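You operate a simulated robot arm through the tools that you are given. There is no shell and no other tool. Be economical: measure what you need, move in short steps, check, and stop when the job is done.

The job below is to be done with a simulated robot arm. You get a single attempt, and the scene is never put back.

JOB
Put the white greeting card away in the wooden box and shut the lid.
Fine: lift the hasp first and let it down again after; stand the card upright inside; the other cards stay out.

Only the result counts: the job must be done as asked and must still hold three seconds after the hand-in. Knocking over, shifting, dropping, spilling or breaking anything else fails it. A push-on lid holds only when it is set on centred and level and pressed home; a screw cap is set on level and turned clockwise until tight.

ROBOT AND FRAMES
A 7-joint arm with a two-finger parallel gripper, fixed in place. Base frame: the origin is at the foot of the arm, x ahead of it, y to its left, z up. Lengths are in mm, angles in rad, forces in N, time in s.
With the tool pointing down near the work surface it reaches from about 400 to 900 mm from the base axis. Its first joint turns from -2.007 to 2.007 rad. Payload 3.91 kg.
The tool frame sits at the grasp point between the pads (the TCP): z along the fingers, y along the line on which they close. The tips reach 30 mm beyond it. The gripper opens to 110 mm. The fingers are 20 mm wide and 10 mm thick; the gripper's body (48 by 112 mm) begins 55 mm behind the TCP.
Orientation is that of the tool frame in the base frame, as a unit quaternion [x, y, z, w]. With the fingers straight down and closing along the base's y, the tool's x points along the base's -x, its y along +y and its z along -z.

CONTROLS
- The arm moves only by the tool jog_arm. Its argument "motion" is a list of rows, each a list of 7 numbers: the shift along the base's x, y, z in units of 150 mm (1.0 is 150 mm), then the turn, a rotation vector about the base's x, y, z in units of 60 degrees (1.0 is 60 degrees), then the gripper command, from -1 (fully open) to 1 (shut), values between in proportion. In form: [[tx, ty, tz, wx, wy, wz, fingers], ...]. A call has 1 to 20 rows; each row is the pose to reach, as a shift and turn from the pose commanded when the call began. A call with a number of a shift or a turn outside -1 to 1 is refused whole. Each row takes 0.2 s and may step no farther than 50 mm and 0.15 rad from the row before; otherwise, or with a gripper value out of range, the whole call is refused. A pose out of reach is approached as far as the arm can. The call stops where the force on the tool passes 40 N (or 10 N more than at its start, if that is more) or the arm is blocked; 0.2 s more then pass. Each finger travels about 153 mm/s and halts on what it meets, pressing with about 33 N; the grip force reading is that of the motor and also rises with nothing between the fingers. The clock runs only during rows and for 0.2 s after the last one: add rows that repeat a pose to give the fingers time. The reply holds the time, the measured pose of the TCP, the force on the tool along the base axes, the opening and the grip force, in the units named above and with some noise, and new pictures: "views" is both (left out), scene, wrist or none.
- Cameras (640 x 400 px; columns grow to the right, rows downward): "scene" is fixed at [221, 501, 1615.9]; the picture's right is [-0.93, -0.38, 0.00], its down [-0.22, 0.53, -0.82] and it looks along [0.31, -0.76, -0.57] (base axes); focal length 344 px, centre (320, 200). "wrist" rides on the gripper at [72, 17, -103] in the tool frame; the picture's right is [-0.23, 0.97, 0.00], its down [-0.76, -0.18, -0.62] and it looks along [-0.61, -0.14, 0.78] (tool axes); focal length 222 px, centre (320, 200). There is no depth. A picture from a camera that has moved, and an enlarged one, comes with that camera's place and axes in the base frame and with its lens.
- lift_body(by): slides the trunk up (or, below 0, down) by that many mm; the arm rides with it, the base frame stays. It gives what a move gives, with no picture.
- enlarge(camera, box): a new picture of the part [left, top, right, bottom] of that camera's present view, enlarged. The clock stands still meanwhile.
- sign_off(): hands the job in; it is judged then, once.

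Go step by step. Nothing tells you positions but the pictures and the camera data: compare them with the known pose of the tool, close in by small moves and look again before you grip or let go. The budget is 120 turns and 200 pictures, counting those below and the enlarged ones. Unless the task says otherwise, let go and move clear before handing in.

The tools are called after "Request:" as name(argument=value, ...) on one line, values as JSON. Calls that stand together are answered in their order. jog_arm: Moves the arm, as the interface text tells. Its arguments: {"type":"object","properties":{"motion":{"type":"array","items":{"type":"array","items":{"type":"number"}}},"views":{"type":"string","enum":["both","scene","wrist","none"]}},"required":["motion"]} The other tools are called the same way: lift_body (by) slides the trunk up or down; enlarge (camera, box) takes an enlarged picture of a part of a camera's view; sign_off () hands the job in.

At the start:

```text
t: 0.0
tcp_pos: [343.8, -436.1, 1244.6]
tool_rot: [-0.001, 1.0, -0.001, 0.001]
force: [1.6, -0.5, 0.8]
gripper_width: 110.1
gripper_force: 0.3
trunk travel left (down, up): [-750.0, 240.0]
```

scene: 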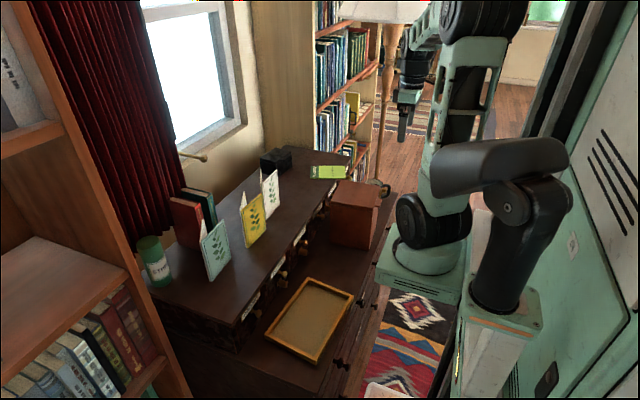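
wrist: 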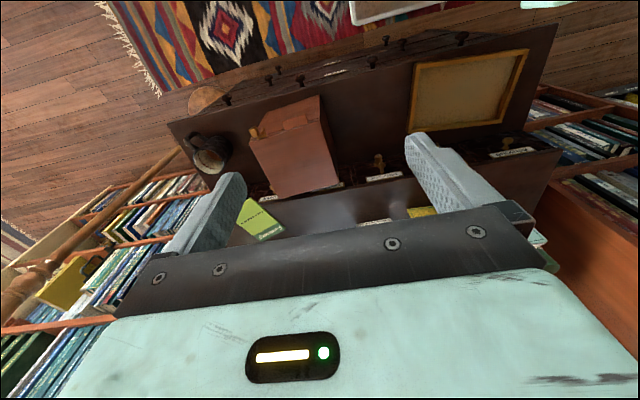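

I see a writing desk with a raised shelf holding three folded cards (pale blue, yellow, white), and a reddish wooden box on the lower surface. I'll take closer looks first.

Request:
enlarge(camera="scene", box=[180, 140, 400, 277])

Request:
enlarge(camera="scene", box=[310, 160, 400, 260])

Request:
enlarge(camera="wrist", box=[170, 70, 370, 250])

```text
2.91 times, centred on (290, 208) of scene
camera zoom: at [221.0, 501.0, 1615.9], right [-0.93, -0.38, 0.0], down [-0.22, 0.53, -0.82], along [0.31, -0.76, -0.57], focal length 1001 px, centre (407, 175)
```

zoom: 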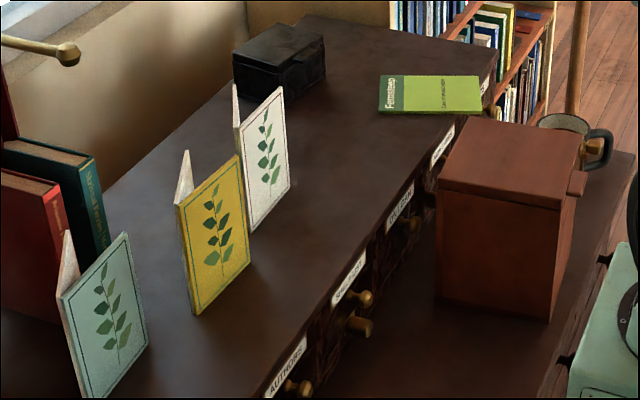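

```text
4.00 times, centred on (355, 210) of scene
camera zoom: at [221.0, 501.0, 1615.9], right [-0.93, -0.38, 0.0], down [-0.22, 0.53, -0.82], along [0.31, -0.76, -0.57], focal length 1377 px, centre (180, 160)
```

zoom: 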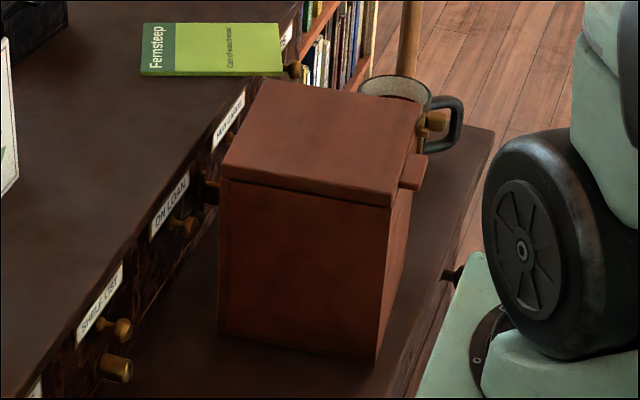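

```text
2.22 times, centred on (270, 160) of wrist
camera zoom: at [268.7, -418.2, 1347.7], right [0.23, 0.97, 0.0], down [0.76, -0.18, 0.62], along [0.61, -0.14, -0.78], focal length 494 px, centre (431, 289)
```

zoom: 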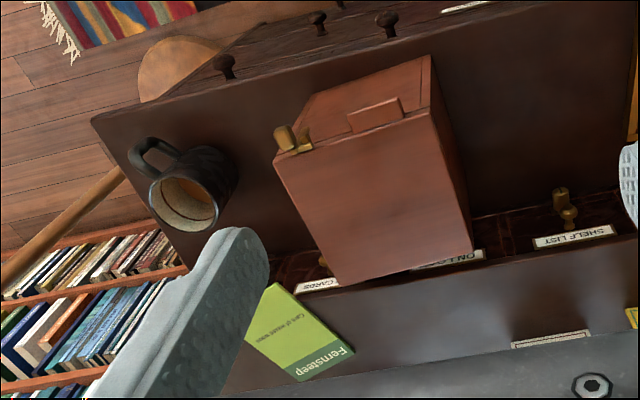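

The box sits at about x 410–560, y −440 to −600, top near z 905, with a wooden tab on the −x edge of the lid and something brass near its −x/−y corner. I lower the trunk to look closer.

Request:
lift_body(by=-150)

Request:
jog_arm(motion=[[-0.1, -0.2, 0, 0, 0, 0, -1], [-0.2, -0.4, 0, 0, 0, 0, -1]])

```text
t: 1.8
tcp_pos: [342.4, -436.1, 1094.7]
tool_rot: [0.0, 1.0, 0.0, 0.0]
force: [0.6, 0.3, -0.1]
gripper_width: 110.3
gripper_force: 0.0
trunk travel left (down, up): [-600.0, 390.0]
```

```text
t: 2.4
tcp_pos: [314.1, -496.7, 1095.8]
tool_rot: [0.0, 1.0, -0.001, -0.001]
force: [-0.4, 0.8, -0.1]
gripper_width: 110.3
gripper_force: 0.1
trunk travel left (down, up): [-600.0, 390.0]
camera wrist: at [239.4, -478.4, 1198.5], right [0.23, 0.97, 0.0], down [0.76, -0.18, 0.62], along [0.61, -0.14, -0.78], focal length 222 px, centre (320, 200)
```

scene: 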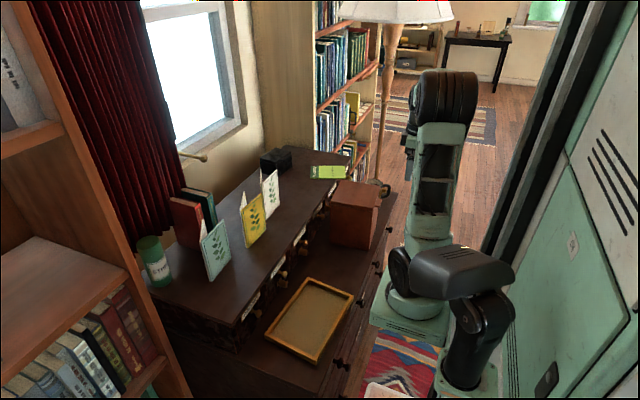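
wrist: 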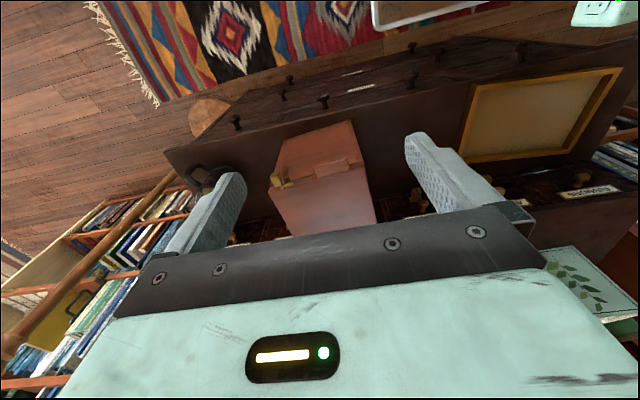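

The wrist view shows the box between the fingers; I zoom in on it.

Request:
enlarge(camera="wrist", box=[250, 110, 390, 240])

```text
3.08 times, centred on (320, 175) of wrist
camera zoom: at [239.4, -478.4, 1198.5], right [0.23, 0.97, 0.0], down [0.76, -0.18, 0.62], along [0.61, -0.14, -0.78], focal length 684 px, centre (320, 277)
```

zoom: 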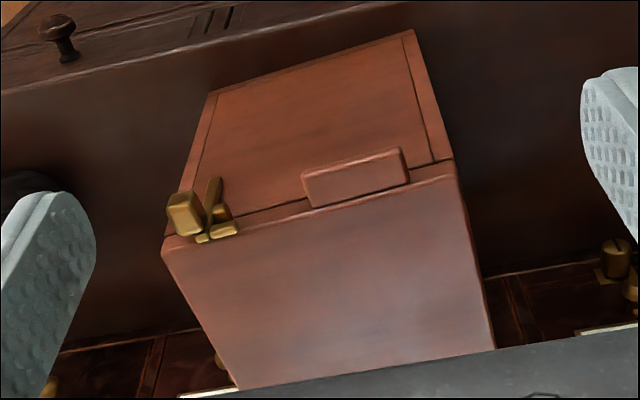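

The hasp hangs on the −x face near the −y corner, as a brass arm with a knob. I'll tilt and come down for a frontal view.

Request:
jog_arm(motion=[[-0.1, -0.1, -0.2, 0, -0.14, 0, -1], [-0.2, -0.2, -0.4, 0, -0.28, 0, -1], [-0.3, -0.3, -0.6, 0, -0.42, 0, -1], [-0.4, -0.4, -0.8, 0, -0.5, 0, -1]], views="wrist")

Request:
enlarge(camera="wrist", box=[220, 80, 420, 240])

```text
t: 3.4
tcp_pos: [254.8, -556.9, 975.2]
tool_rot: [-0.001, 0.966, -0.001, 0.259]
force: [0.6, 0.2, -0.2]
gripper_width: 109.7
gripper_force: 0.0
trunk travel left (down, up): [-600.0, 390.0]
camera wrist: at [136.7, -538.6, 1027.4], right [0.2, 0.97, 0.11], down [0.35, -0.18, 0.92], along [0.92, -0.14, -0.37], focal length 222 px, centre (320, 200)
```

wrist: 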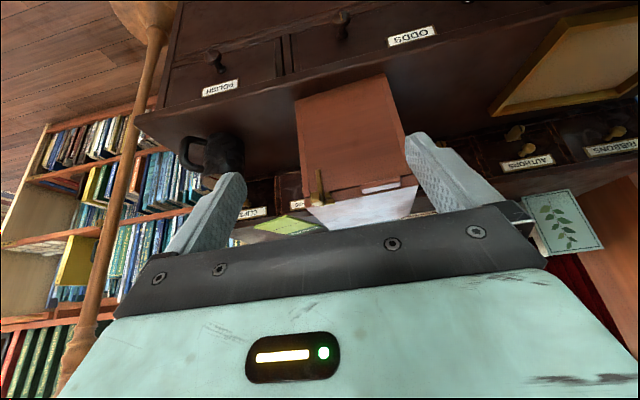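

```text
2.50 times, centred on (320, 160) of wrist
camera zoom: at [136.7, -538.6, 1027.4], right [0.2, 0.97, 0.11], down [0.35, -0.18, 0.92], along [0.92, -0.14, -0.37], focal length 555 px, centre (320, 300)
```

zoom: 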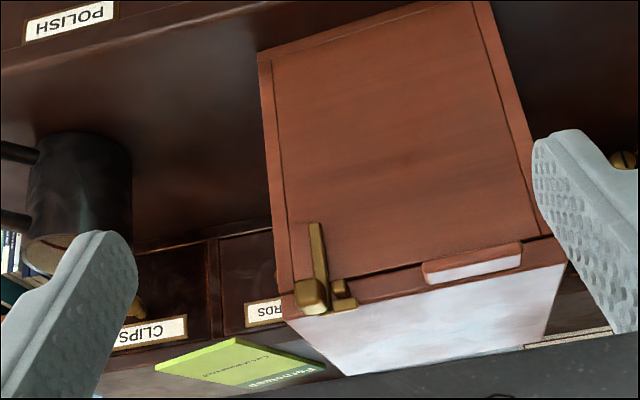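

Closer look at the hasp: I move forward 100 mm.

Request:
jog_arm(motion=[[0.3, 0, 0, 0, 0, 0, -1], [0.6, 0, 0, 0, 0, 0, -1]], views="none")

Request:
enlarge(camera="wrist", box=[240, 80, 400, 200])

```text
t: 4.0
tcp_pos: [343.2, -557.8, 974.9]
tool_rot: [0.001, 0.966, 0.0, 0.259]
force: [0.2, -0.6, 0.3]
gripper_width: 110.1
gripper_force: 0.1
trunk travel left (down, up): [-600.0, 390.0]
```

```text
3.33 times, centred on (320, 140) of wrist
camera zoom: at [226.9, -538.9, 1028.0], right [0.2, 0.97, 0.11], down [0.35, -0.18, 0.92], along [0.92, -0.14, -0.37], focal length 740 px, centre (320, 400)
```

zoom: 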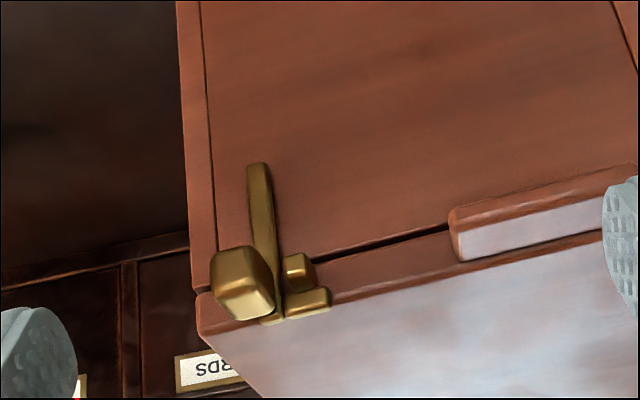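

The hasp looks like a strap about 60 mm long on the front with a block knob near lid level. I'll take a lower, flatter view to see how it is hinged.

Request:
jog_arm(motion=[[-0.1, -0.1, -0.2, 0, -0.14, 0, -1], [-0.2, -0.2, -0.4, 0, -0.28, 0, -1], [-0.2, -0.3, -0.5, 0, -0.34, 0, -1]], views="wrist")

Request:
enlarge(camera="wrist", box=[240, 80, 400, 200])

```text
t: 4.8
tcp_pos: [314.4, -601.5, 900.5]
tool_rot: [-0.001, 0.904, 0.0, 0.427]
force: [0.4, -0.1, -0.6]
gripper_width: 110.0
gripper_force: 0.0
trunk travel left (down, up): [-600.0, 390.0]
camera wrist: at [185.5, -582.9, 909.7], right [0.14, 0.97, 0.17], down [0.0, -0.18, 0.98], along [0.99, -0.14, -0.03], focal length 222 px, centre (320, 200)
```

wrist: 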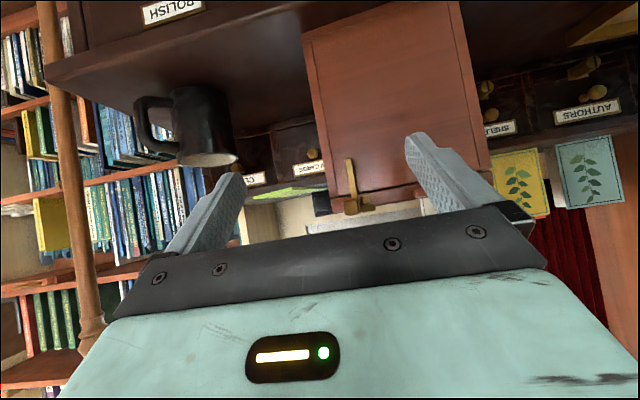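

```text
3.33 times, centred on (320, 140) of wrist
camera zoom: at [185.5, -582.9, 909.7], right [0.14, 0.97, 0.17], down [0.0, -0.18, 0.98], along [0.99, -0.14, -0.03], focal length 740 px, centre (320, 400)
```

zoom: 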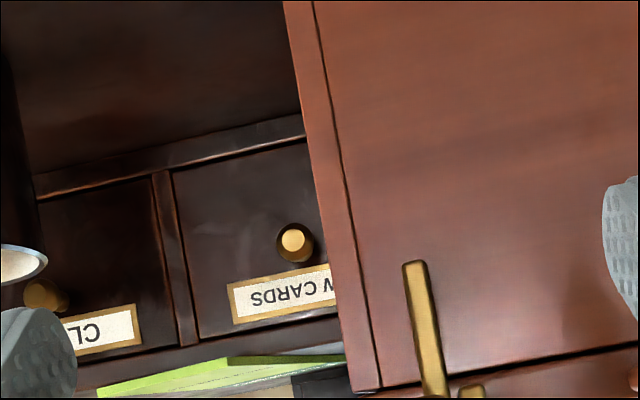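

Request:
enlarge(camera="wrist", box=[310, 140, 420, 230])

```text
4.44 times, centred on (365, 185) of wrist
camera zoom: at [185.5, -582.9, 909.7], right [0.14, 0.97, 0.17], down [0.0, -0.18, 0.98], along [0.99, -0.14, -0.03], focal length 987 px, centre (120, 267)
```

zoom: 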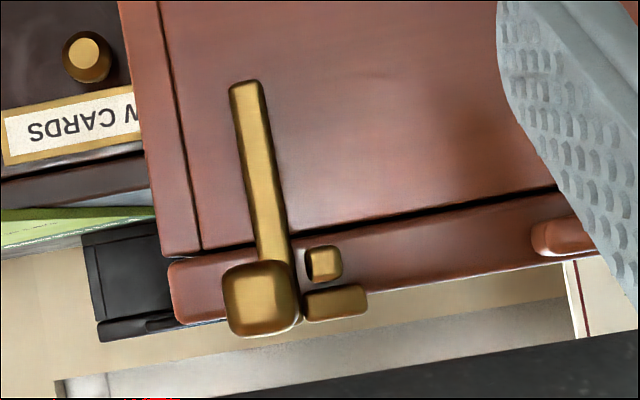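

I see a bar on the front with a knob at its top and a small peg and arm on the lid beside it. A side view from −y should show depth and where the pivot is.

Request:
jog_arm(motion=[[0.0, -0.1, 0.1, 0, 0, 0.13, -1], [0.0, -0.2, 0.2, 0, 0, 0.26, -1], [0.0, -0.3, 0.27, 0, 0, 0.39, -1], [0.1, -0.4, 0.27, 0, 0, 0.52, -1], [0.2, -0.53, 0.27, 0, 0, 0.65, -1], [0.3, -0.56, 0.27, 0, 0, 0.76, -1]], views="wrist")

```text
t: 6.2
tcp_pos: [359.1, -684.5, 939.7]
tool_rot: [-0.351, 0.834, 0.165, 0.393]
force: [-1.2, -0.3, 0.5]
gripper_width: 109.7
gripper_force: 0.1
trunk travel left (down, up): [-600.0, 390.0]
camera wrist: at [256.8, -762.1, 950.0], right [-0.6, 0.78, 0.18], down [0.13, -0.12, 0.98], along [0.79, 0.61, -0.03], focal length 222 px, centre (320, 200)
```

wrist: 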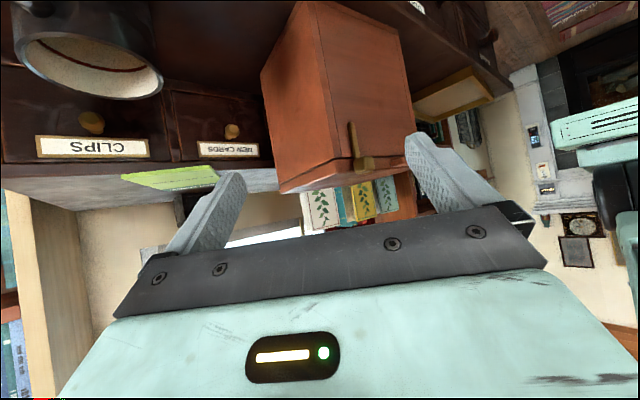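

Request:
enlarge(camera="wrist", box=[310, 100, 410, 200])

Request:
enlarge(camera="wrist", box=[270, 140, 430, 240])

```text
4.00 times, centred on (360, 150) of wrist
camera zoom: at [256.8, -762.1, 950.0], right [-0.6, 0.78, 0.18], down [0.13, -0.12, 0.98], along [0.79, 0.61, -0.03], focal length 888 px, centre (160, 400)
```

zoom: 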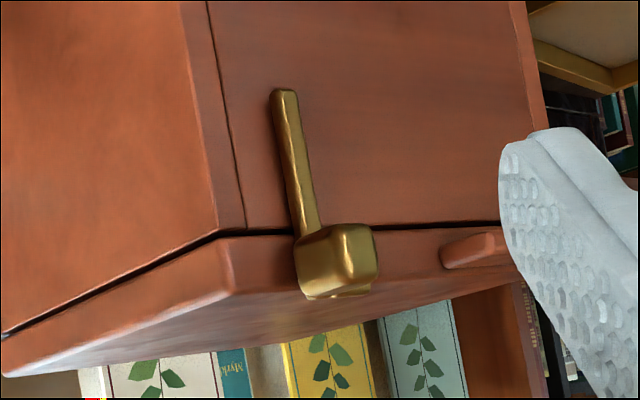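

```text
4.00 times, centred on (350, 190) of wrist
camera zoom: at [256.8, -762.1, 950.0], right [-0.6, 0.78, 0.18], down [0.13, -0.12, 0.98], along [0.79, 0.61, -0.03], focal length 888 px, centre (200, 240)
```

zoom: 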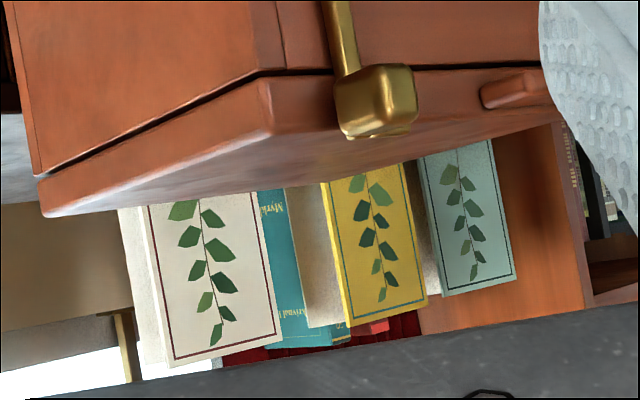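

The bar is flush on the front face, likely pivoting at its lower end, with the knob at the top sticking out. I'll return to a tool-down pose with the fingers shut, to nudge the knob toward −y.

Request:
jog_arm(motion=[[-0.1, 0.03, 0.1, 0, 0, -0.13, -1], [-0.2, 0.1, 0.2, 0, 0, -0.26, -1], [-0.3, 0.2, 0.3, 0, 0, -0.39, -1], [-0.3, 0.4, 0.4, 0, 0, -0.52, -1], [-0.3, 0.6, 0.5, 0, 0, -0.65, -1], [-0.3, 0.8, 0.5, 0, 0, -0.76, -1]], views="none")

Request:
jog_arm(motion=[[0.1, 0.05, 0, 0, 0.14, 0, 1], [0.2, 0.1, 0, 0, 0.28, 0, 1], [0.3, 0.15, 0, 0, 0.42, 0, 1], [0.4, 0.15, 0, 0, 0.56, 0, 1], [0.4, 0.15, 0, 0, 0.7, 0, 1], [0.4, 0.15, 0, 0, 0.84, 0, 1]], views="wrist")

```text
t: 7.5
tcp_pos: [313.6, -565.8, 1016.3]
tool_rot: [0.002, 0.904, -0.001, 0.427]
force: [-0.4, 0.6, -1.1]
gripper_width: 109.9
gripper_force: 0.1
trunk travel left (down, up): [-600.0, 390.0]
```

```text
t: 8.9
tcp_pos: [373.0, -543.4, 1015.1]
tool_rot: [0.0, 1.0, 0.001, -0.001]
force: [0.1, 0.1, 0.1]
gripper_width: 0.0
gripper_force: 32.9
trunk travel left (down, up): [-600.0, 390.0]
camera wrist: at [298.7, -524.8, 1118.4], right [0.23, 0.97, 0.0], down [0.76, -0.18, 0.62], along [0.61, -0.14, -0.78], focal length 222 px, centre (320, 200)
```

wrist: 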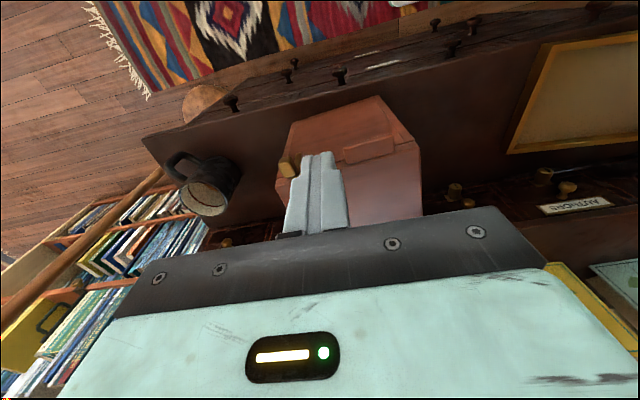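

Knob is at about (408, −586, 914). I lower the shut fingertips beside its +y side, clear of the wooden tab.

Request:
jog_arm(motion=[[0.05, -0.03, -0.25, 0, 0, 0, 1], [0.1, -0.06, -0.4, 0, 0, 0, 1], [0.16, -0.085, -0.55, 0, 0, 0, 1]], views="wrist")

Request:
enlarge(camera="wrist", box=[250, 110, 410, 210])

```text
t: 9.8
tcp_pos: [397.6, -554.3, 930.3]
tool_rot: [0.0, 1.0, 0.0, 0.001]
force: [0.5, 0.3, -0.1]
gripper_width: 0.1
gripper_force: 33.1
trunk travel left (down, up): [-600.0, 390.0]
camera wrist: at [322.4, -537.1, 1034.6], right [0.23, 0.97, 0.0], down [0.76, -0.18, 0.62], along [0.61, -0.14, -0.78], focal length 222 px, centre (320, 200)
```

wrist: 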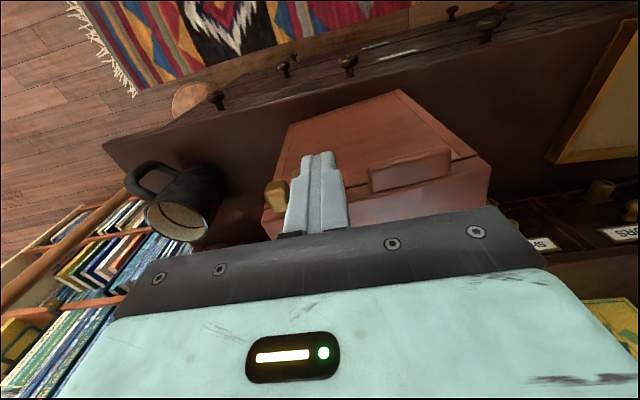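

```text
4.00 times, centred on (330, 160) of wrist
camera zoom: at [322.4, -537.1, 1034.6], right [0.23, 0.97, 0.0], down [0.76, -0.18, 0.62], along [0.61, -0.14, -0.78], focal length 888 px, centre (280, 360)
```

zoom: 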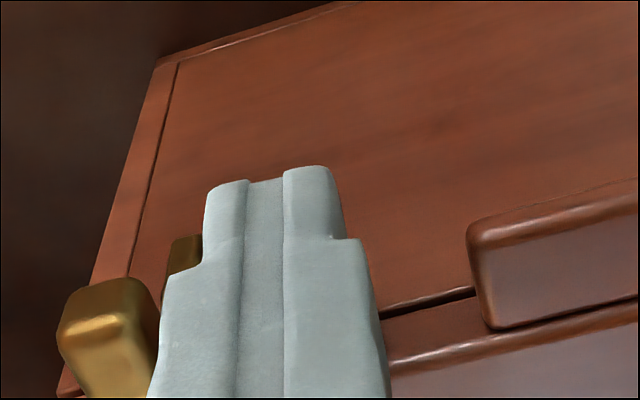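

The fingertips are just beside the knob. I push gently toward −y and watch the force.

Request:
jog_arm(motion=[[0, -0.04, 0, 0, 0, 0, 1], [0, -0.08, 0, 0, 0, 0, 1], [0, -0.12, 0, 0, 0, 0, 1], [0, -0.16, 0, 0, 0, 0, 1], [0, -0.2, 0, 0, 0, 0, 1]], views="wrist")

Request:
enlarge(camera="wrist", box=[230, 110, 390, 210])

```text
t: 10.9
tcp_pos: [397.5, -586.2, 932.3]
tool_rot: [0.001, 1.0, 0.0, 0.0]
force: [-0.5, 0.1, 0.1]
gripper_width: 0.0
gripper_force: 32.8
trunk travel left (down, up): [-600.0, 390.0]
camera wrist: at [322.5, -567.7, 1035.8], right [0.23, 0.97, 0.0], down [0.76, -0.18, 0.62], along [0.61, -0.14, -0.78], focal length 222 px, centre (320, 200)
```

wrist: 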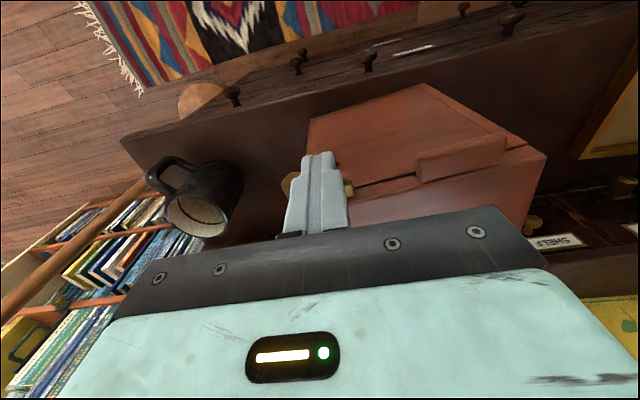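

```text
4.00 times, centred on (310, 160) of wrist
camera zoom: at [322.5, -567.7, 1035.8], right [0.23, 0.97, 0.0], down [0.76, -0.18, 0.62], along [0.61, -0.14, -0.78], focal length 888 px, centre (360, 360)
```

zoom: 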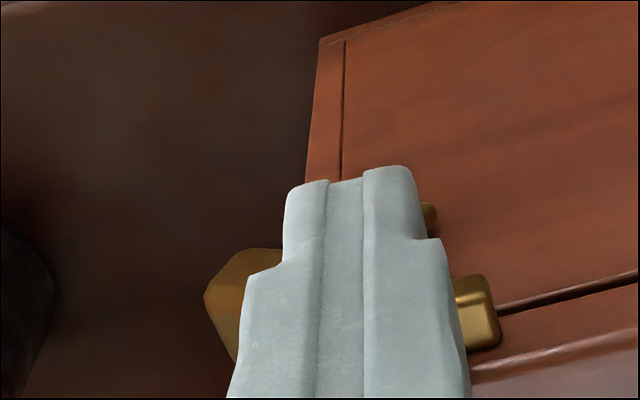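

It works: the hasp swings toward −y about its lower end with little force, leaving a peg on the lid. I carry on pushing along the arc.

Request:
jog_arm(motion=[[0, -0.04, -0.01, 0, 0, 0, 1], [0, -0.08, -0.03, 0, 0, 0, 1], [0, -0.12, -0.06, 0, 0, 0, 1], [0, -0.16, -0.1, 0, 0, 0, 1]], views="wrist")

Request:
enlarge(camera="wrist", box=[230, 110, 390, 210])

```text
t: 11.9
tcp_pos: [396.9, -609.4, 919.2]
tool_rot: [0.001, 1.0, -0.001, 0.001]
force: [-2.1, 6.3, 14.9]
gripper_width: 0.0
gripper_force: 32.6
trunk travel left (down, up): [-600.0, 390.0]
camera wrist: at [322.2, -591.3, 1022.7], right [0.23, 0.97, 0.0], down [0.76, -0.18, 0.62], along [0.61, -0.14, -0.78], focal length 222 px, centre (320, 200)
```

wrist: 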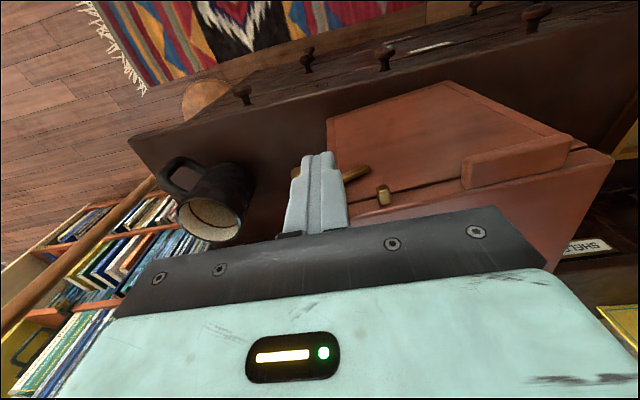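

```text
4.00 times, centred on (310, 160) of wrist
camera zoom: at [322.2, -591.3, 1022.7], right [0.23, 0.97, 0.0], down [0.76, -0.18, 0.62], along [0.61, -0.14, -0.78], focal length 888 px, centre (360, 360)
```

zoom: 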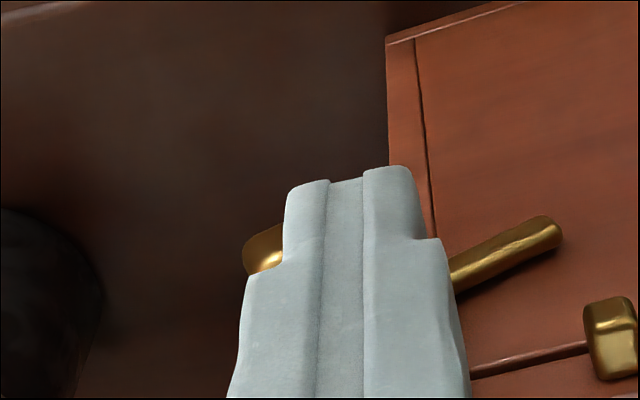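

The hasp is now well over and it pushes back (15 N), so likely at its stop. I lift away and check that it stays.

Request:
jog_arm(motion=[[0, 0.0, 0.2, 0, 0, 0, 1], [-0.1, 0.1, 0.5, 0, 0, 0, 1], [-0.1, 0.3, 0.8, 0, 0, 0, 1], [-0.1, 0.4, 0.8, 0, 0, 0, 1]], views="none")

Request:
enlarge(camera="wrist", box=[230, 80, 430, 205])

Request:
enlarge(camera="scene", box=[240, 140, 400, 240])

```text
refused: row 3 steps farther than a row can; nothing moved
```

```text
3.20 times, centred on (330, 142) of wrist
camera zoom: at [322.2, -591.3, 1022.7], right [0.23, 0.97, 0.0], down [0.76, -0.18, 0.62], along [0.61, -0.14, -0.78], focal length 711 px, centre (288, 384)
```

zoom: 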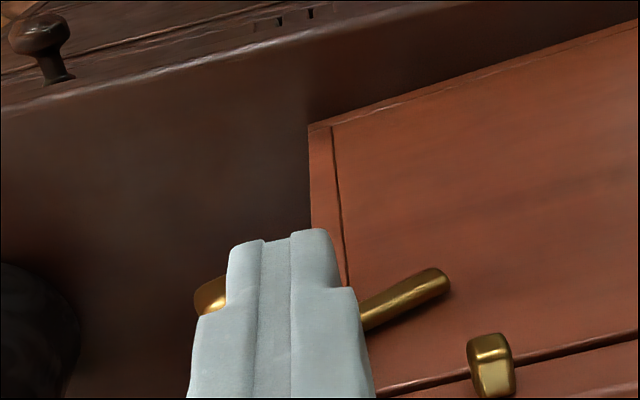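

```text
4.00 times, centred on (320, 190) of scene
camera zoom: at [221.0, 501.0, 1615.9], right [-0.93, -0.38, 0.0], down [-0.22, 0.53, -0.82], along [0.31, -0.76, -0.57], focal length 1377 px, centre (320, 240)
```

zoom: 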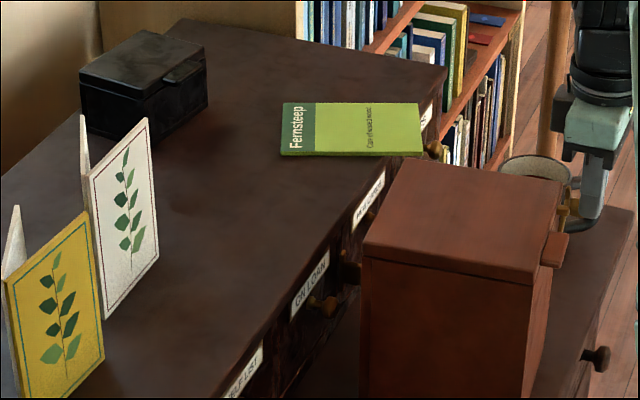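

Request:
jog_arm(motion=[[0, 0.0, 0.2, 0, 0, 0, 1], [-0.1, 0.1, 0.4, 0, 0, 0, 1], [-0.1, 0.25, 0.6, 0, 0, 0, 1], [-0.1, 0.4, 0.8, 0, 0, 0, 1], [-0.1, 0.5, 0.8, 0, 0, 0, 1]], views="none")

Request:
enlarge(camera="wrist", box=[230, 80, 430, 205])

```text
t: 13.2
tcp_pos: [382.4, -536.1, 1038.4]
tool_rot: [0.0, 1.0, 0.0, 0.0]
force: [-1.2, -0.5, -0.5]
gripper_width: 0.0
gripper_force: 33.5
trunk travel left (down, up): [-600.0, 390.0]
```

```text
3.20 times, centred on (330, 142) of wrist
camera zoom: at [307.8, -517.1, 1141.3], right [0.23, 0.97, 0.0], down [0.76, -0.18, 0.62], along [0.61, -0.14, -0.78], focal length 711 px, centre (288, 384)
```

zoom: 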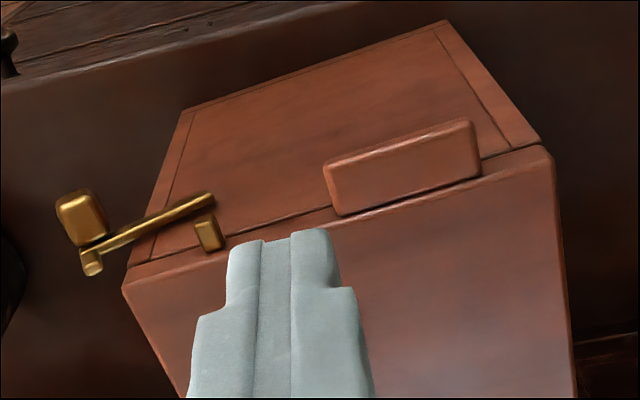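

The hasp stays tilted clear of the peg. Next I pitch the shut fingers nearly level to get under the lid's wooden tab (y ≈ −526…−480, underside z ≈ 907).

Request:
jog_arm(motion=[[-0.1, 0.05, 0, 0, -0.13, 0, 1], [-0.2, 0.1, 0, 0, -0.26, 0, 1], [-0.3, 0.15, 0, 0, -0.39, 0, 1], [-0.4, 0.22, 0, 0, -0.52, 0, 1], [-0.4, 0.22, -0.1, 0, -0.65, 0, 1], [-0.4, 0.22, -0.2, 0, -0.78, 0, 1], [-0.4, 0.22, -0.3, 0, -0.86, 0, 1]], views="none")

Request:
jog_arm(motion=[[0, 0, -0.2, 0, -0.13, 0, 1], [0, 0, -0.4, 0, -0.26, 0, 1], [0, 0, -0.6, 0, -0.38, 0, 1], [0.06, 0, -0.67, 0, -0.38, 0, 1]], views="both")

```text
t: 14.8
tcp_pos: [323.5, -500.8, 994.1]
tool_rot: [-0.001, 0.9, 0.0, 0.436]
force: [-0.1, 0.0, -0.2]
gripper_width: 0.0
gripper_force: 33.3
trunk travel left (down, up): [-600.0, 390.0]
```

```text
t: 15.8
tcp_pos: [330.9, -500.8, 892.1]
tool_rot: [0.001, 0.796, -0.001, 0.605]
force: [0.3, 0.4, -0.5]
gripper_width: 0.0
gripper_force: 32.9
trunk travel left (down, up): [-600.0, 390.0]
camera wrist: at [210.3, -483.2, 848.8], right [0.06, 0.97, 0.22], down [-0.4, -0.18, 0.9], along [0.92, -0.14, 0.38], focal length 222 px, centre (320, 200)
```

scene: 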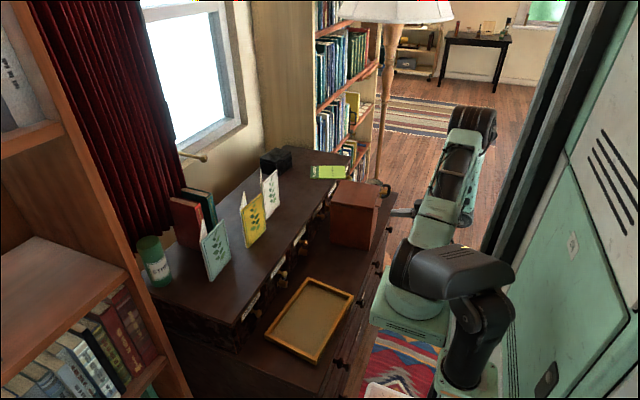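
wrist: 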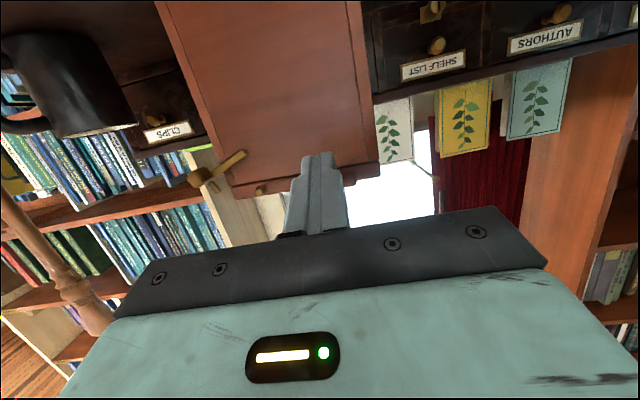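

Request:
enlarge(camera="wrist", box=[240, 130, 400, 230])

```text
4.00 times, centred on (320, 180) of wrist
camera zoom: at [210.3, -483.2, 848.8], right [0.06, 0.97, 0.22], down [-0.4, -0.18, 0.9], along [0.92, -0.14, 0.38], focal length 888 px, centre (320, 280)
```

zoom: 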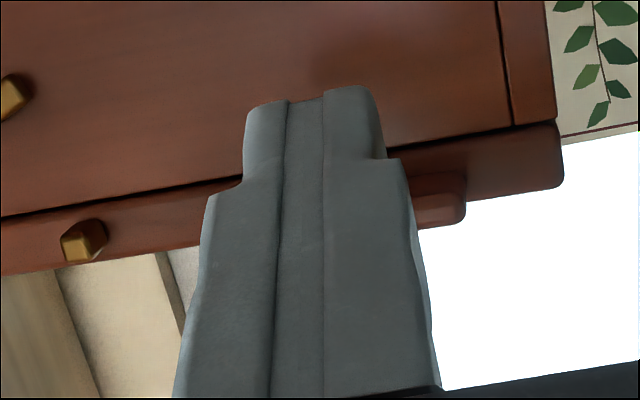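

Fingers are centred on the tab and a bit below it. I advance under it.

Request:
jog_arm(motion=[[0.16, 0, 0, 0, 0, 0, 1], [0.31, 0, 0, 0, 0, 0, 1]], views="none")

Request:
enlarge(camera="wrist", box=[240, 100, 400, 200])

Request:
enlarge(camera="scene", box=[320, 160, 420, 260])

```text
t: 16.4
tcp_pos: [378.0, -502.6, 892.1]
tool_rot: [0.0, 0.796, 0.0, 0.605]
force: [0.1, -0.3, -0.5]
gripper_width: 0.0
gripper_force: 33.0
trunk travel left (down, up): [-600.0, 390.0]
```

```text
4.00 times, centred on (320, 150) of wrist
camera zoom: at [256.4, -483.3, 849.5], right [0.06, 0.97, 0.22], down [-0.4, -0.18, 0.9], along [0.92, -0.14, 0.37], focal length 888 px, centre (320, 400)
```

zoom: 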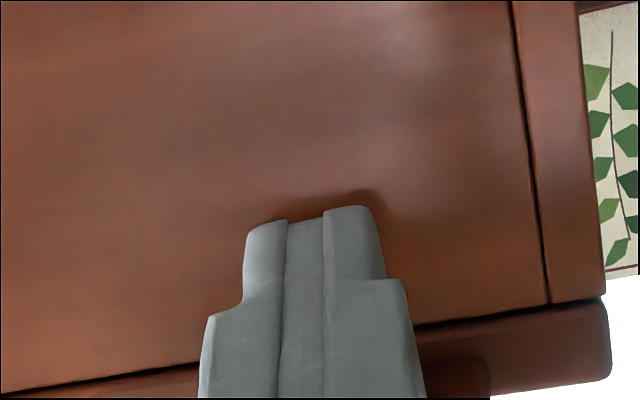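

```text
4.00 times, centred on (370, 210) of scene
camera zoom: at [221.0, 501.0, 1615.9], right [-0.93, -0.38, 0.0], down [-0.22, 0.53, -0.82], along [0.31, -0.76, -0.57], focal length 1377 px, centre (120, 160)
```

zoom: 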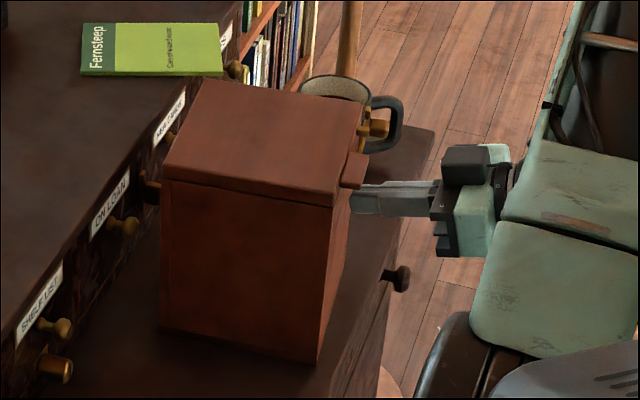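

Fingers are under the tab. I lift gently, following the lid's arc.

Request:
jog_arm(motion=[[0, 0, 0.07, 0, 0, 0, 1], [0, 0, 0.14, 0, 0, 0, 1], [0.01, 0, 0.21, 0, 0, 0, 1], [0.03, 0, 0.28, 0, 0, 0, 1], [0.06, 0, 0.36, 0, 0, 0, 1], [0.1, 0, 0.44, 0, 0, 0, 1]], views="none")

Request:
enlarge(camera="scene", box=[320, 160, 420, 260])

```text
t: 17.8
tcp_pos: [392.5, -501.8, 958.8]
tool_rot: [0.0, 0.796, 0.0, 0.605]
force: [0.7, 0.1, -1.0]
gripper_width: 0.1
gripper_force: 33.3
trunk travel left (down, up): [-600.0, 390.0]
```

```text
4.00 times, centred on (370, 210) of scene
camera zoom: at [221.0, 501.0, 1615.9], right [-0.93, -0.38, 0.0], down [-0.22, 0.53, -0.82], along [0.31, -0.76, -0.57], focal length 1377 px, centre (120, 160)
```

zoom: 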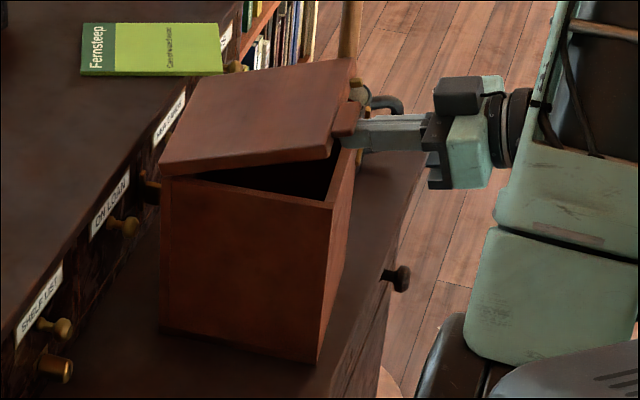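

The lid opens on a hinge at the +x edge. I continue along the arc to about 70°.

Request:
jog_arm(motion=[[0.1, 0, 0.08, 0, 0, 0, 1], [0.2, 0, 0.16, 0, 0, 0, 1], [0.28, 0, 0.27, 0, 0, 0, 1], [0.37, 0, 0.375, 0, 0, 0, 1], [0.48, 0, 0.46, 0, 0, 0, 1], [0.6, 0, 0.535, 0, 0, 0, 1]], views="scene")

Request:
enlarge(camera="scene", box=[300, 120, 440, 260])

```text
t: 19.1
tcp_pos: [482.3, -501.5, 1039.2]
tool_rot: [0.0, 0.796, -0.001, 0.605]
force: [-4.9, 1.8, 9.4]
gripper_width: 0.0
gripper_force: 32.4
trunk travel left (down, up): [-600.0, 390.0]
```

scene: 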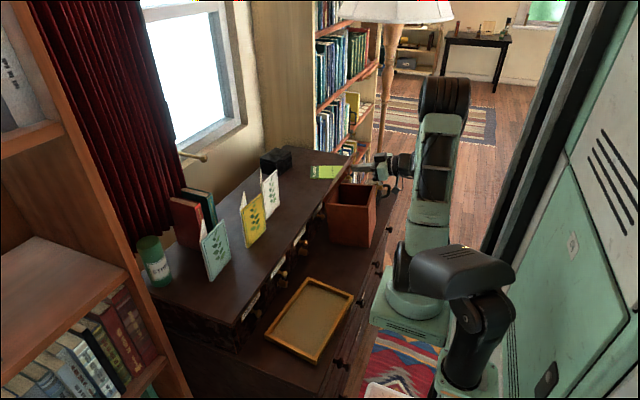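

```text
2.86 times, centred on (370, 190) of scene
camera zoom: at [221.0, 501.0, 1615.9], right [-0.93, -0.38, 0.0], down [-0.22, 0.53, -0.82], along [0.31, -0.76, -0.57], focal length 983 px, centre (177, 229)
```

zoom: 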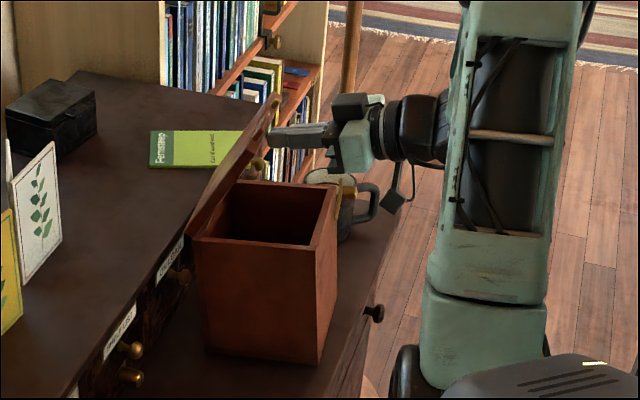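

Lid is at about 65°. I push it past vertical.

Request:
jog_arm(motion=[[0.1, 0, 0.04, 0, 0, 0, 1], [0.2, 0, 0.07, 0, 0, 0, 1], [0.3, 0, 0.08, 0, 0, 0, 1], [0.4, 0, 0.08, 0, 0, 0, 1], [0.47, 0, 0.08, 0, 0, 0, 1]], views="none")

Request:
enlarge(camera="scene", box=[300, 120, 440, 260])

```text
t: 20.4
tcp_pos: [554.2, -501.3, 1049.5]
tool_rot: [0.0, 0.797, 0.0, 0.604]
force: [0.2, 0.1, 0.1]
gripper_width: 0.1
gripper_force: 32.9
trunk travel left (down, up): [-600.0, 390.0]
```

```text
2.86 times, centred on (370, 190) of scene
camera zoom: at [221.0, 501.0, 1615.9], right [-0.93, -0.38, 0.0], down [-0.22, 0.53, -0.82], along [0.31, -0.76, -0.57], focal length 983 px, centre (177, 229)
```

zoom: 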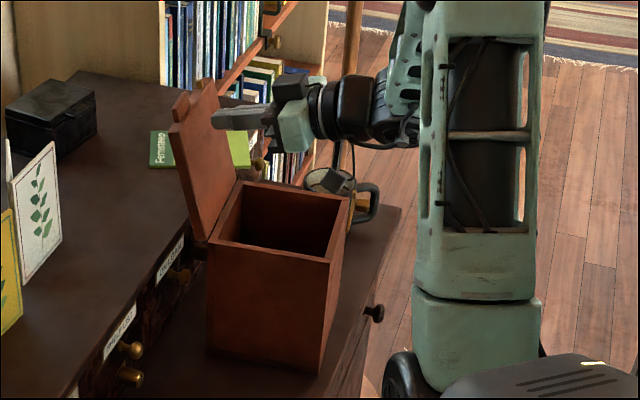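

The lid is past vertical with no load. I back away and check it stays open.

Request:
jog_arm(motion=[[-0.15, 0, 0.0, 0, 0, 0, 1], [-0.4, 0, 0.1, 0, 0, 0, 1], [-0.6, 0, 0.3, 0, 0, 0, 1], [-0.8, 0, 0.5, 0, 0, 0, 1], [-0.9, 0, 0.7, 0, 0, 0, 1], [-0.9, 0, 0.9, 0, 0, 0, -1]], views="none")

Request:
enlarge(camera="scene", box=[240, 120, 400, 260])

```text
t: 21.8
tcp_pos: [419.0, -501.8, 1185.2]
tool_rot: [-0.001, 0.796, 0.001, 0.605]
force: [-0.6, -0.6, 0.0]
gripper_width: 110.0
gripper_force: 0.0
trunk travel left (down, up): [-600.0, 390.0]
```

```text
2.86 times, centred on (320, 190) of scene
camera zoom: at [221.0, 501.0, 1615.9], right [-0.93, -0.38, 0.0], down [-0.22, 0.53, -0.82], along [0.31, -0.76, -0.57], focal length 983 px, centre (320, 229)
```

zoom: 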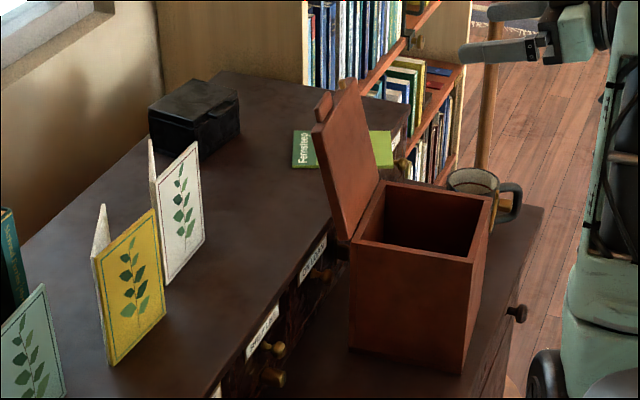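

The lid stays open. Now I go look at the white card on the raised shelf with the wrist camera, fingers open.

Request:
jog_arm(motion=[[0, 0.1, 0.05, 0, 0.14, 0, -1], [0, 0.2, 0.1, 0, 0.28, 0, -1], [0, 0.4, 0.1, 0, 0.42, 0, -1], [0, 0.6, 0.1, 0, 0.56, 0, -1], [0, 0.8, 0.1, 0, 0.7, 0, -1], [0, 1.0, 0.1, 0, 0.86, 0, -1]], views="none")

Request:
jog_arm(motion=[[0.1, 0.05, 0, 0, 0.13, 0, -1], [0.3, 0.1, 0, 0, 0.26, 0, -1], [0.5, 0.13, 0, 0, 0.38, 0, -1]], views="wrist")

```text
refused: row 6 steps farther than a row can; nothing moved
```

```text
t: 22.6
tcp_pos: [494.1, -482.8, 1185.3]
tool_rot: [0.0, 0.901, 0.0, 0.434]
force: [-0.3, 0.1, -0.1]
gripper_width: 109.9
gripper_force: 0.0
trunk travel left (down, up): [-600.0, 390.0]
camera wrist: at [365.1, -464.8, 1192.6], right [0.14, 0.97, 0.18], down [-0.01, -0.18, 0.98], along [0.99, -0.14, -0.01], focal length 222 px, centre (320, 200)
```

wrist: 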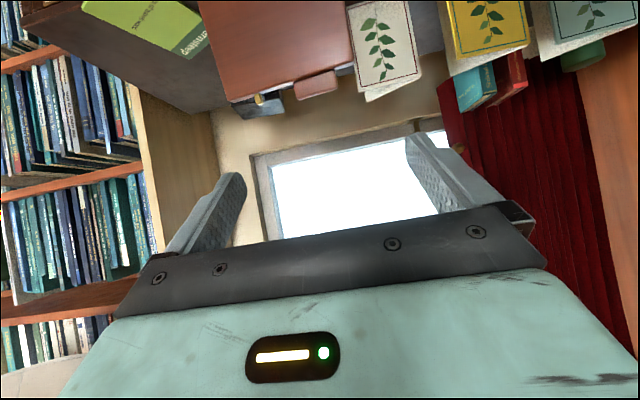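

Continuing the move to tool-down, shifting toward +y.

Request:
jog_arm(motion=[[0, 0.15, 0.05, 0, 0.14, 0, -1], [0, 0.3, 0.1, 0, 0.28, 0, -1], [0, 0.45, 0.1, 0, 0.42, 0, -1], [0, 0.6, 0.1, 0, 0.56, 0, -1], [0, 0.8, 0.1, 0, 0.7, 0, -1], [0, 1.0, 0.1, 0, 0.84, 0, -1]], views="wrist")

```text
t: 23.9
tcp_pos: [494.1, -334.2, 1200.1]
tool_rot: [0.0, 1.0, -0.001, 0.01]
force: [-0.6, -0.9, -1.0]
gripper_width: 110.4
gripper_force: 0.1
trunk travel left (down, up): [-600.0, 390.0]
camera wrist: at [416.4, -314.3, 1301.8], right [0.23, 0.97, 0.0], down [0.75, -0.18, 0.64], along [0.62, -0.14, -0.77], focal length 222 px, centre (320, 200)
```

wrist: 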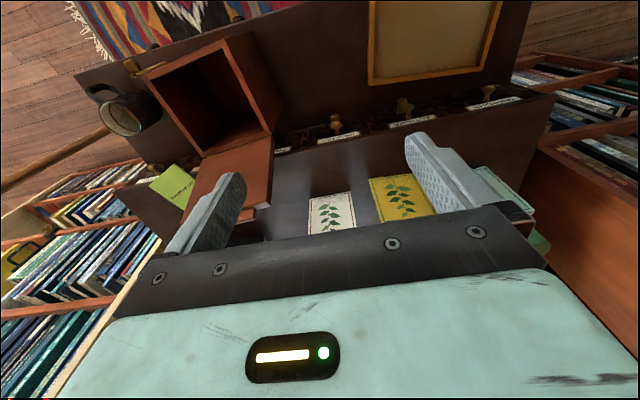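

Request:
enlarge(camera="wrist", box=[250, 130, 450, 240])

Request:
enlarge(camera="wrist", box=[110, 20, 310, 220])

Request:
enlarge(camera="scene", box=[230, 160, 310, 240])

```text
3.20 times, centred on (350, 185) of wrist
camera zoom: at [416.4, -314.3, 1301.8], right [0.23, 0.97, 0.0], down [0.75, -0.18, 0.64], along [0.62, -0.14, -0.77], focal length 711 px, centre (224, 248)
```

zoom: 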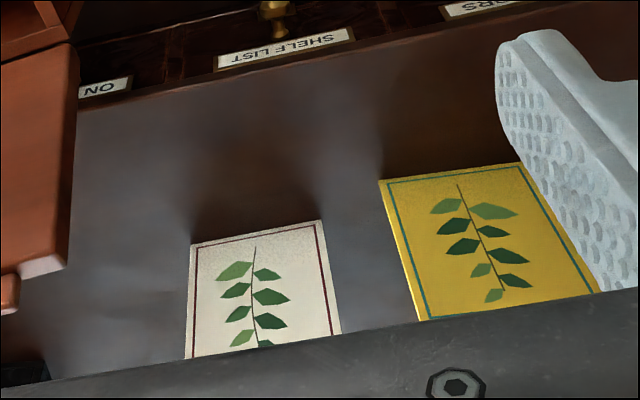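

```text
2.00 times, centred on (210, 120) of wrist
camera zoom: at [416.4, -314.3, 1301.8], right [0.23, 0.97, 0.0], down [0.75, -0.18, 0.64], along [0.62, -0.14, -0.77], focal length 444 px, centre (540, 360)
```

zoom: 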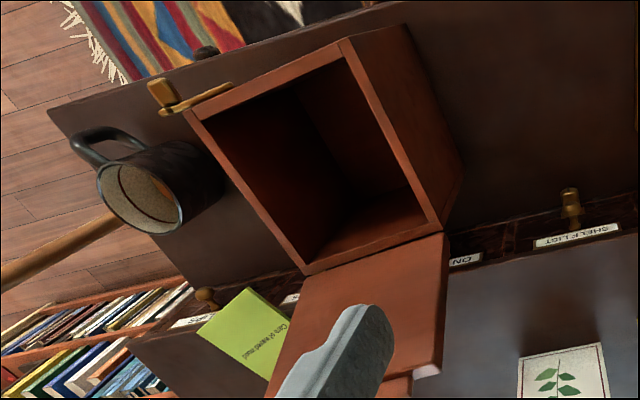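

```text
5.00 times, centred on (270, 200) of scene
camera zoom: at [221.0, 501.0, 1615.9], right [-0.93, -0.38, 0.0], down [-0.22, 0.53, -0.82], along [0.31, -0.76, -0.57], focal length 1721 px, centre (570, 200)
```

zoom: 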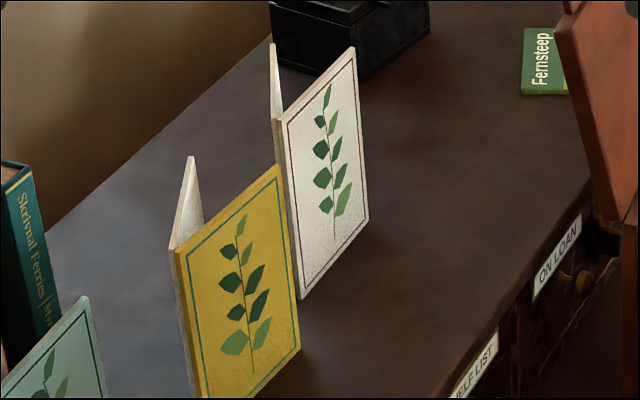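

The white card stands as a "V" on the shelf (z ≈ 864): front panel at x ≈ 759, y −421…−315, about 150 tall, flap opening behind it toward −y. I'll yaw the gripper 90° to straddle just the front panel and go above it.

Request:
jog_arm(motion=[[0.15, 0, 0, 0, 0, 0.13, -1], [0.3, 0, 0, 0, 0, 0.26, -1], [0.45, 0, 0, 0, 0, 0.39, -1], [0.6, 0, 0, 0, 0, 0.52, -1], [0.75, 0, 0, 0, 0, 0.65, -1], [0.9, 0, 0, 0, 0, 0.75, -1]], views="none")

Request:
jog_arm(motion=[[0.15, -0.05, 0, 0, 0, 0.13, -0.6], [0.3, -0.1, 0, 0, 0, 0.26, -0.6], [0.45, -0.15, 0, 0, 0, 0.39, -0.6], [0.6, -0.2, 0, 0, 0, 0.52, -0.6], [0.75, -0.25, 0, 0, 0, 0.65, -0.6], [0.86, -0.3, 0, 0, 0, 0.75, -0.6]], views="both")

```text
t: 25.4
tcp_pos: [628.5, -333.1, 1199.3]
tool_rot: [-0.383, 0.924, 0.004, 0.009]
force: [0.6, 0.8, 0.8]
gripper_width: 110.1
gripper_force: 0.0
trunk travel left (down, up): [-600.0, 390.0]
```

```text
t: 26.8
tcp_pos: [757.5, -378.0, 1201.1]
tool_rot: [0.708, -0.706, -0.007, -0.007]
force: [0.1, 0.0, -0.1]
gripper_width: 87.7
gripper_force: 0.0
trunk travel left (down, up): [-600.0, 390.0]
camera wrist: at [738.2, -450.7, 1302.5], right [-0.97, 0.23, 0.0], down [0.18, 0.75, 0.64], along [0.14, 0.62, -0.77], focal length 222 px, centre (320, 200)
```

scene: 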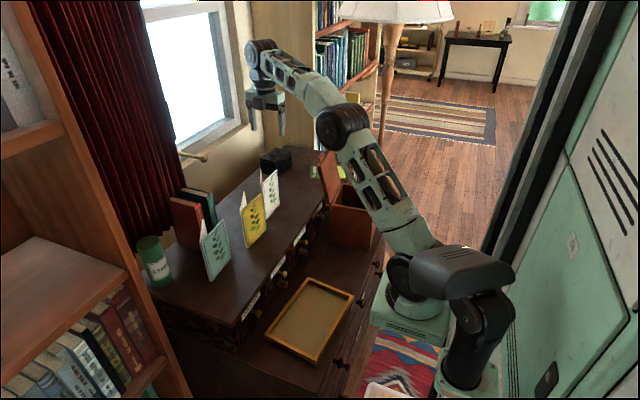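
wrist: 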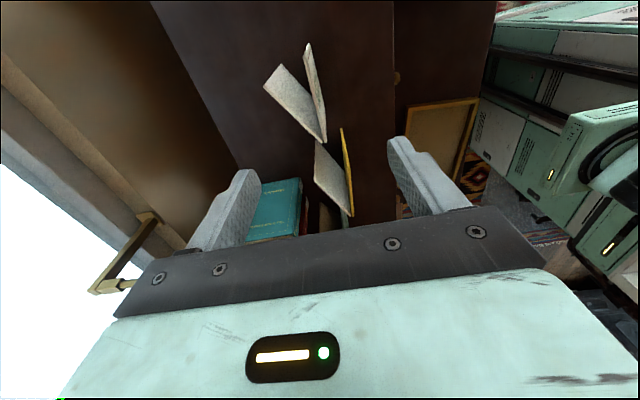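

Request:
enlarge(camera="wrist", box=[230, 30, 390, 230])

```text
2.00 times, centred on (310, 130) of wrist
camera zoom: at [738.2, -450.7, 1302.5], right [-0.97, 0.23, 0.0], down [0.18, 0.75, 0.64], along [0.14, 0.62, -0.77], focal length 444 px, centre (340, 340)
```

zoom: 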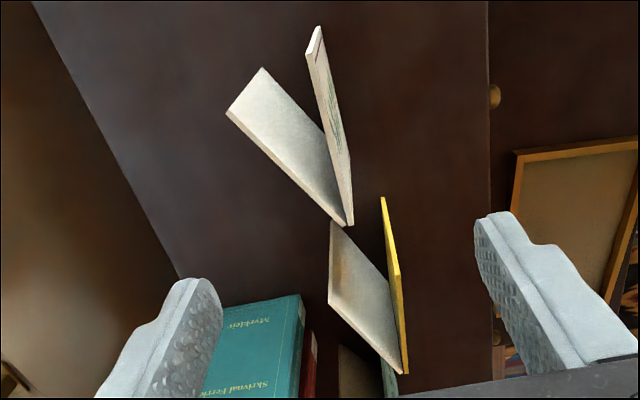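

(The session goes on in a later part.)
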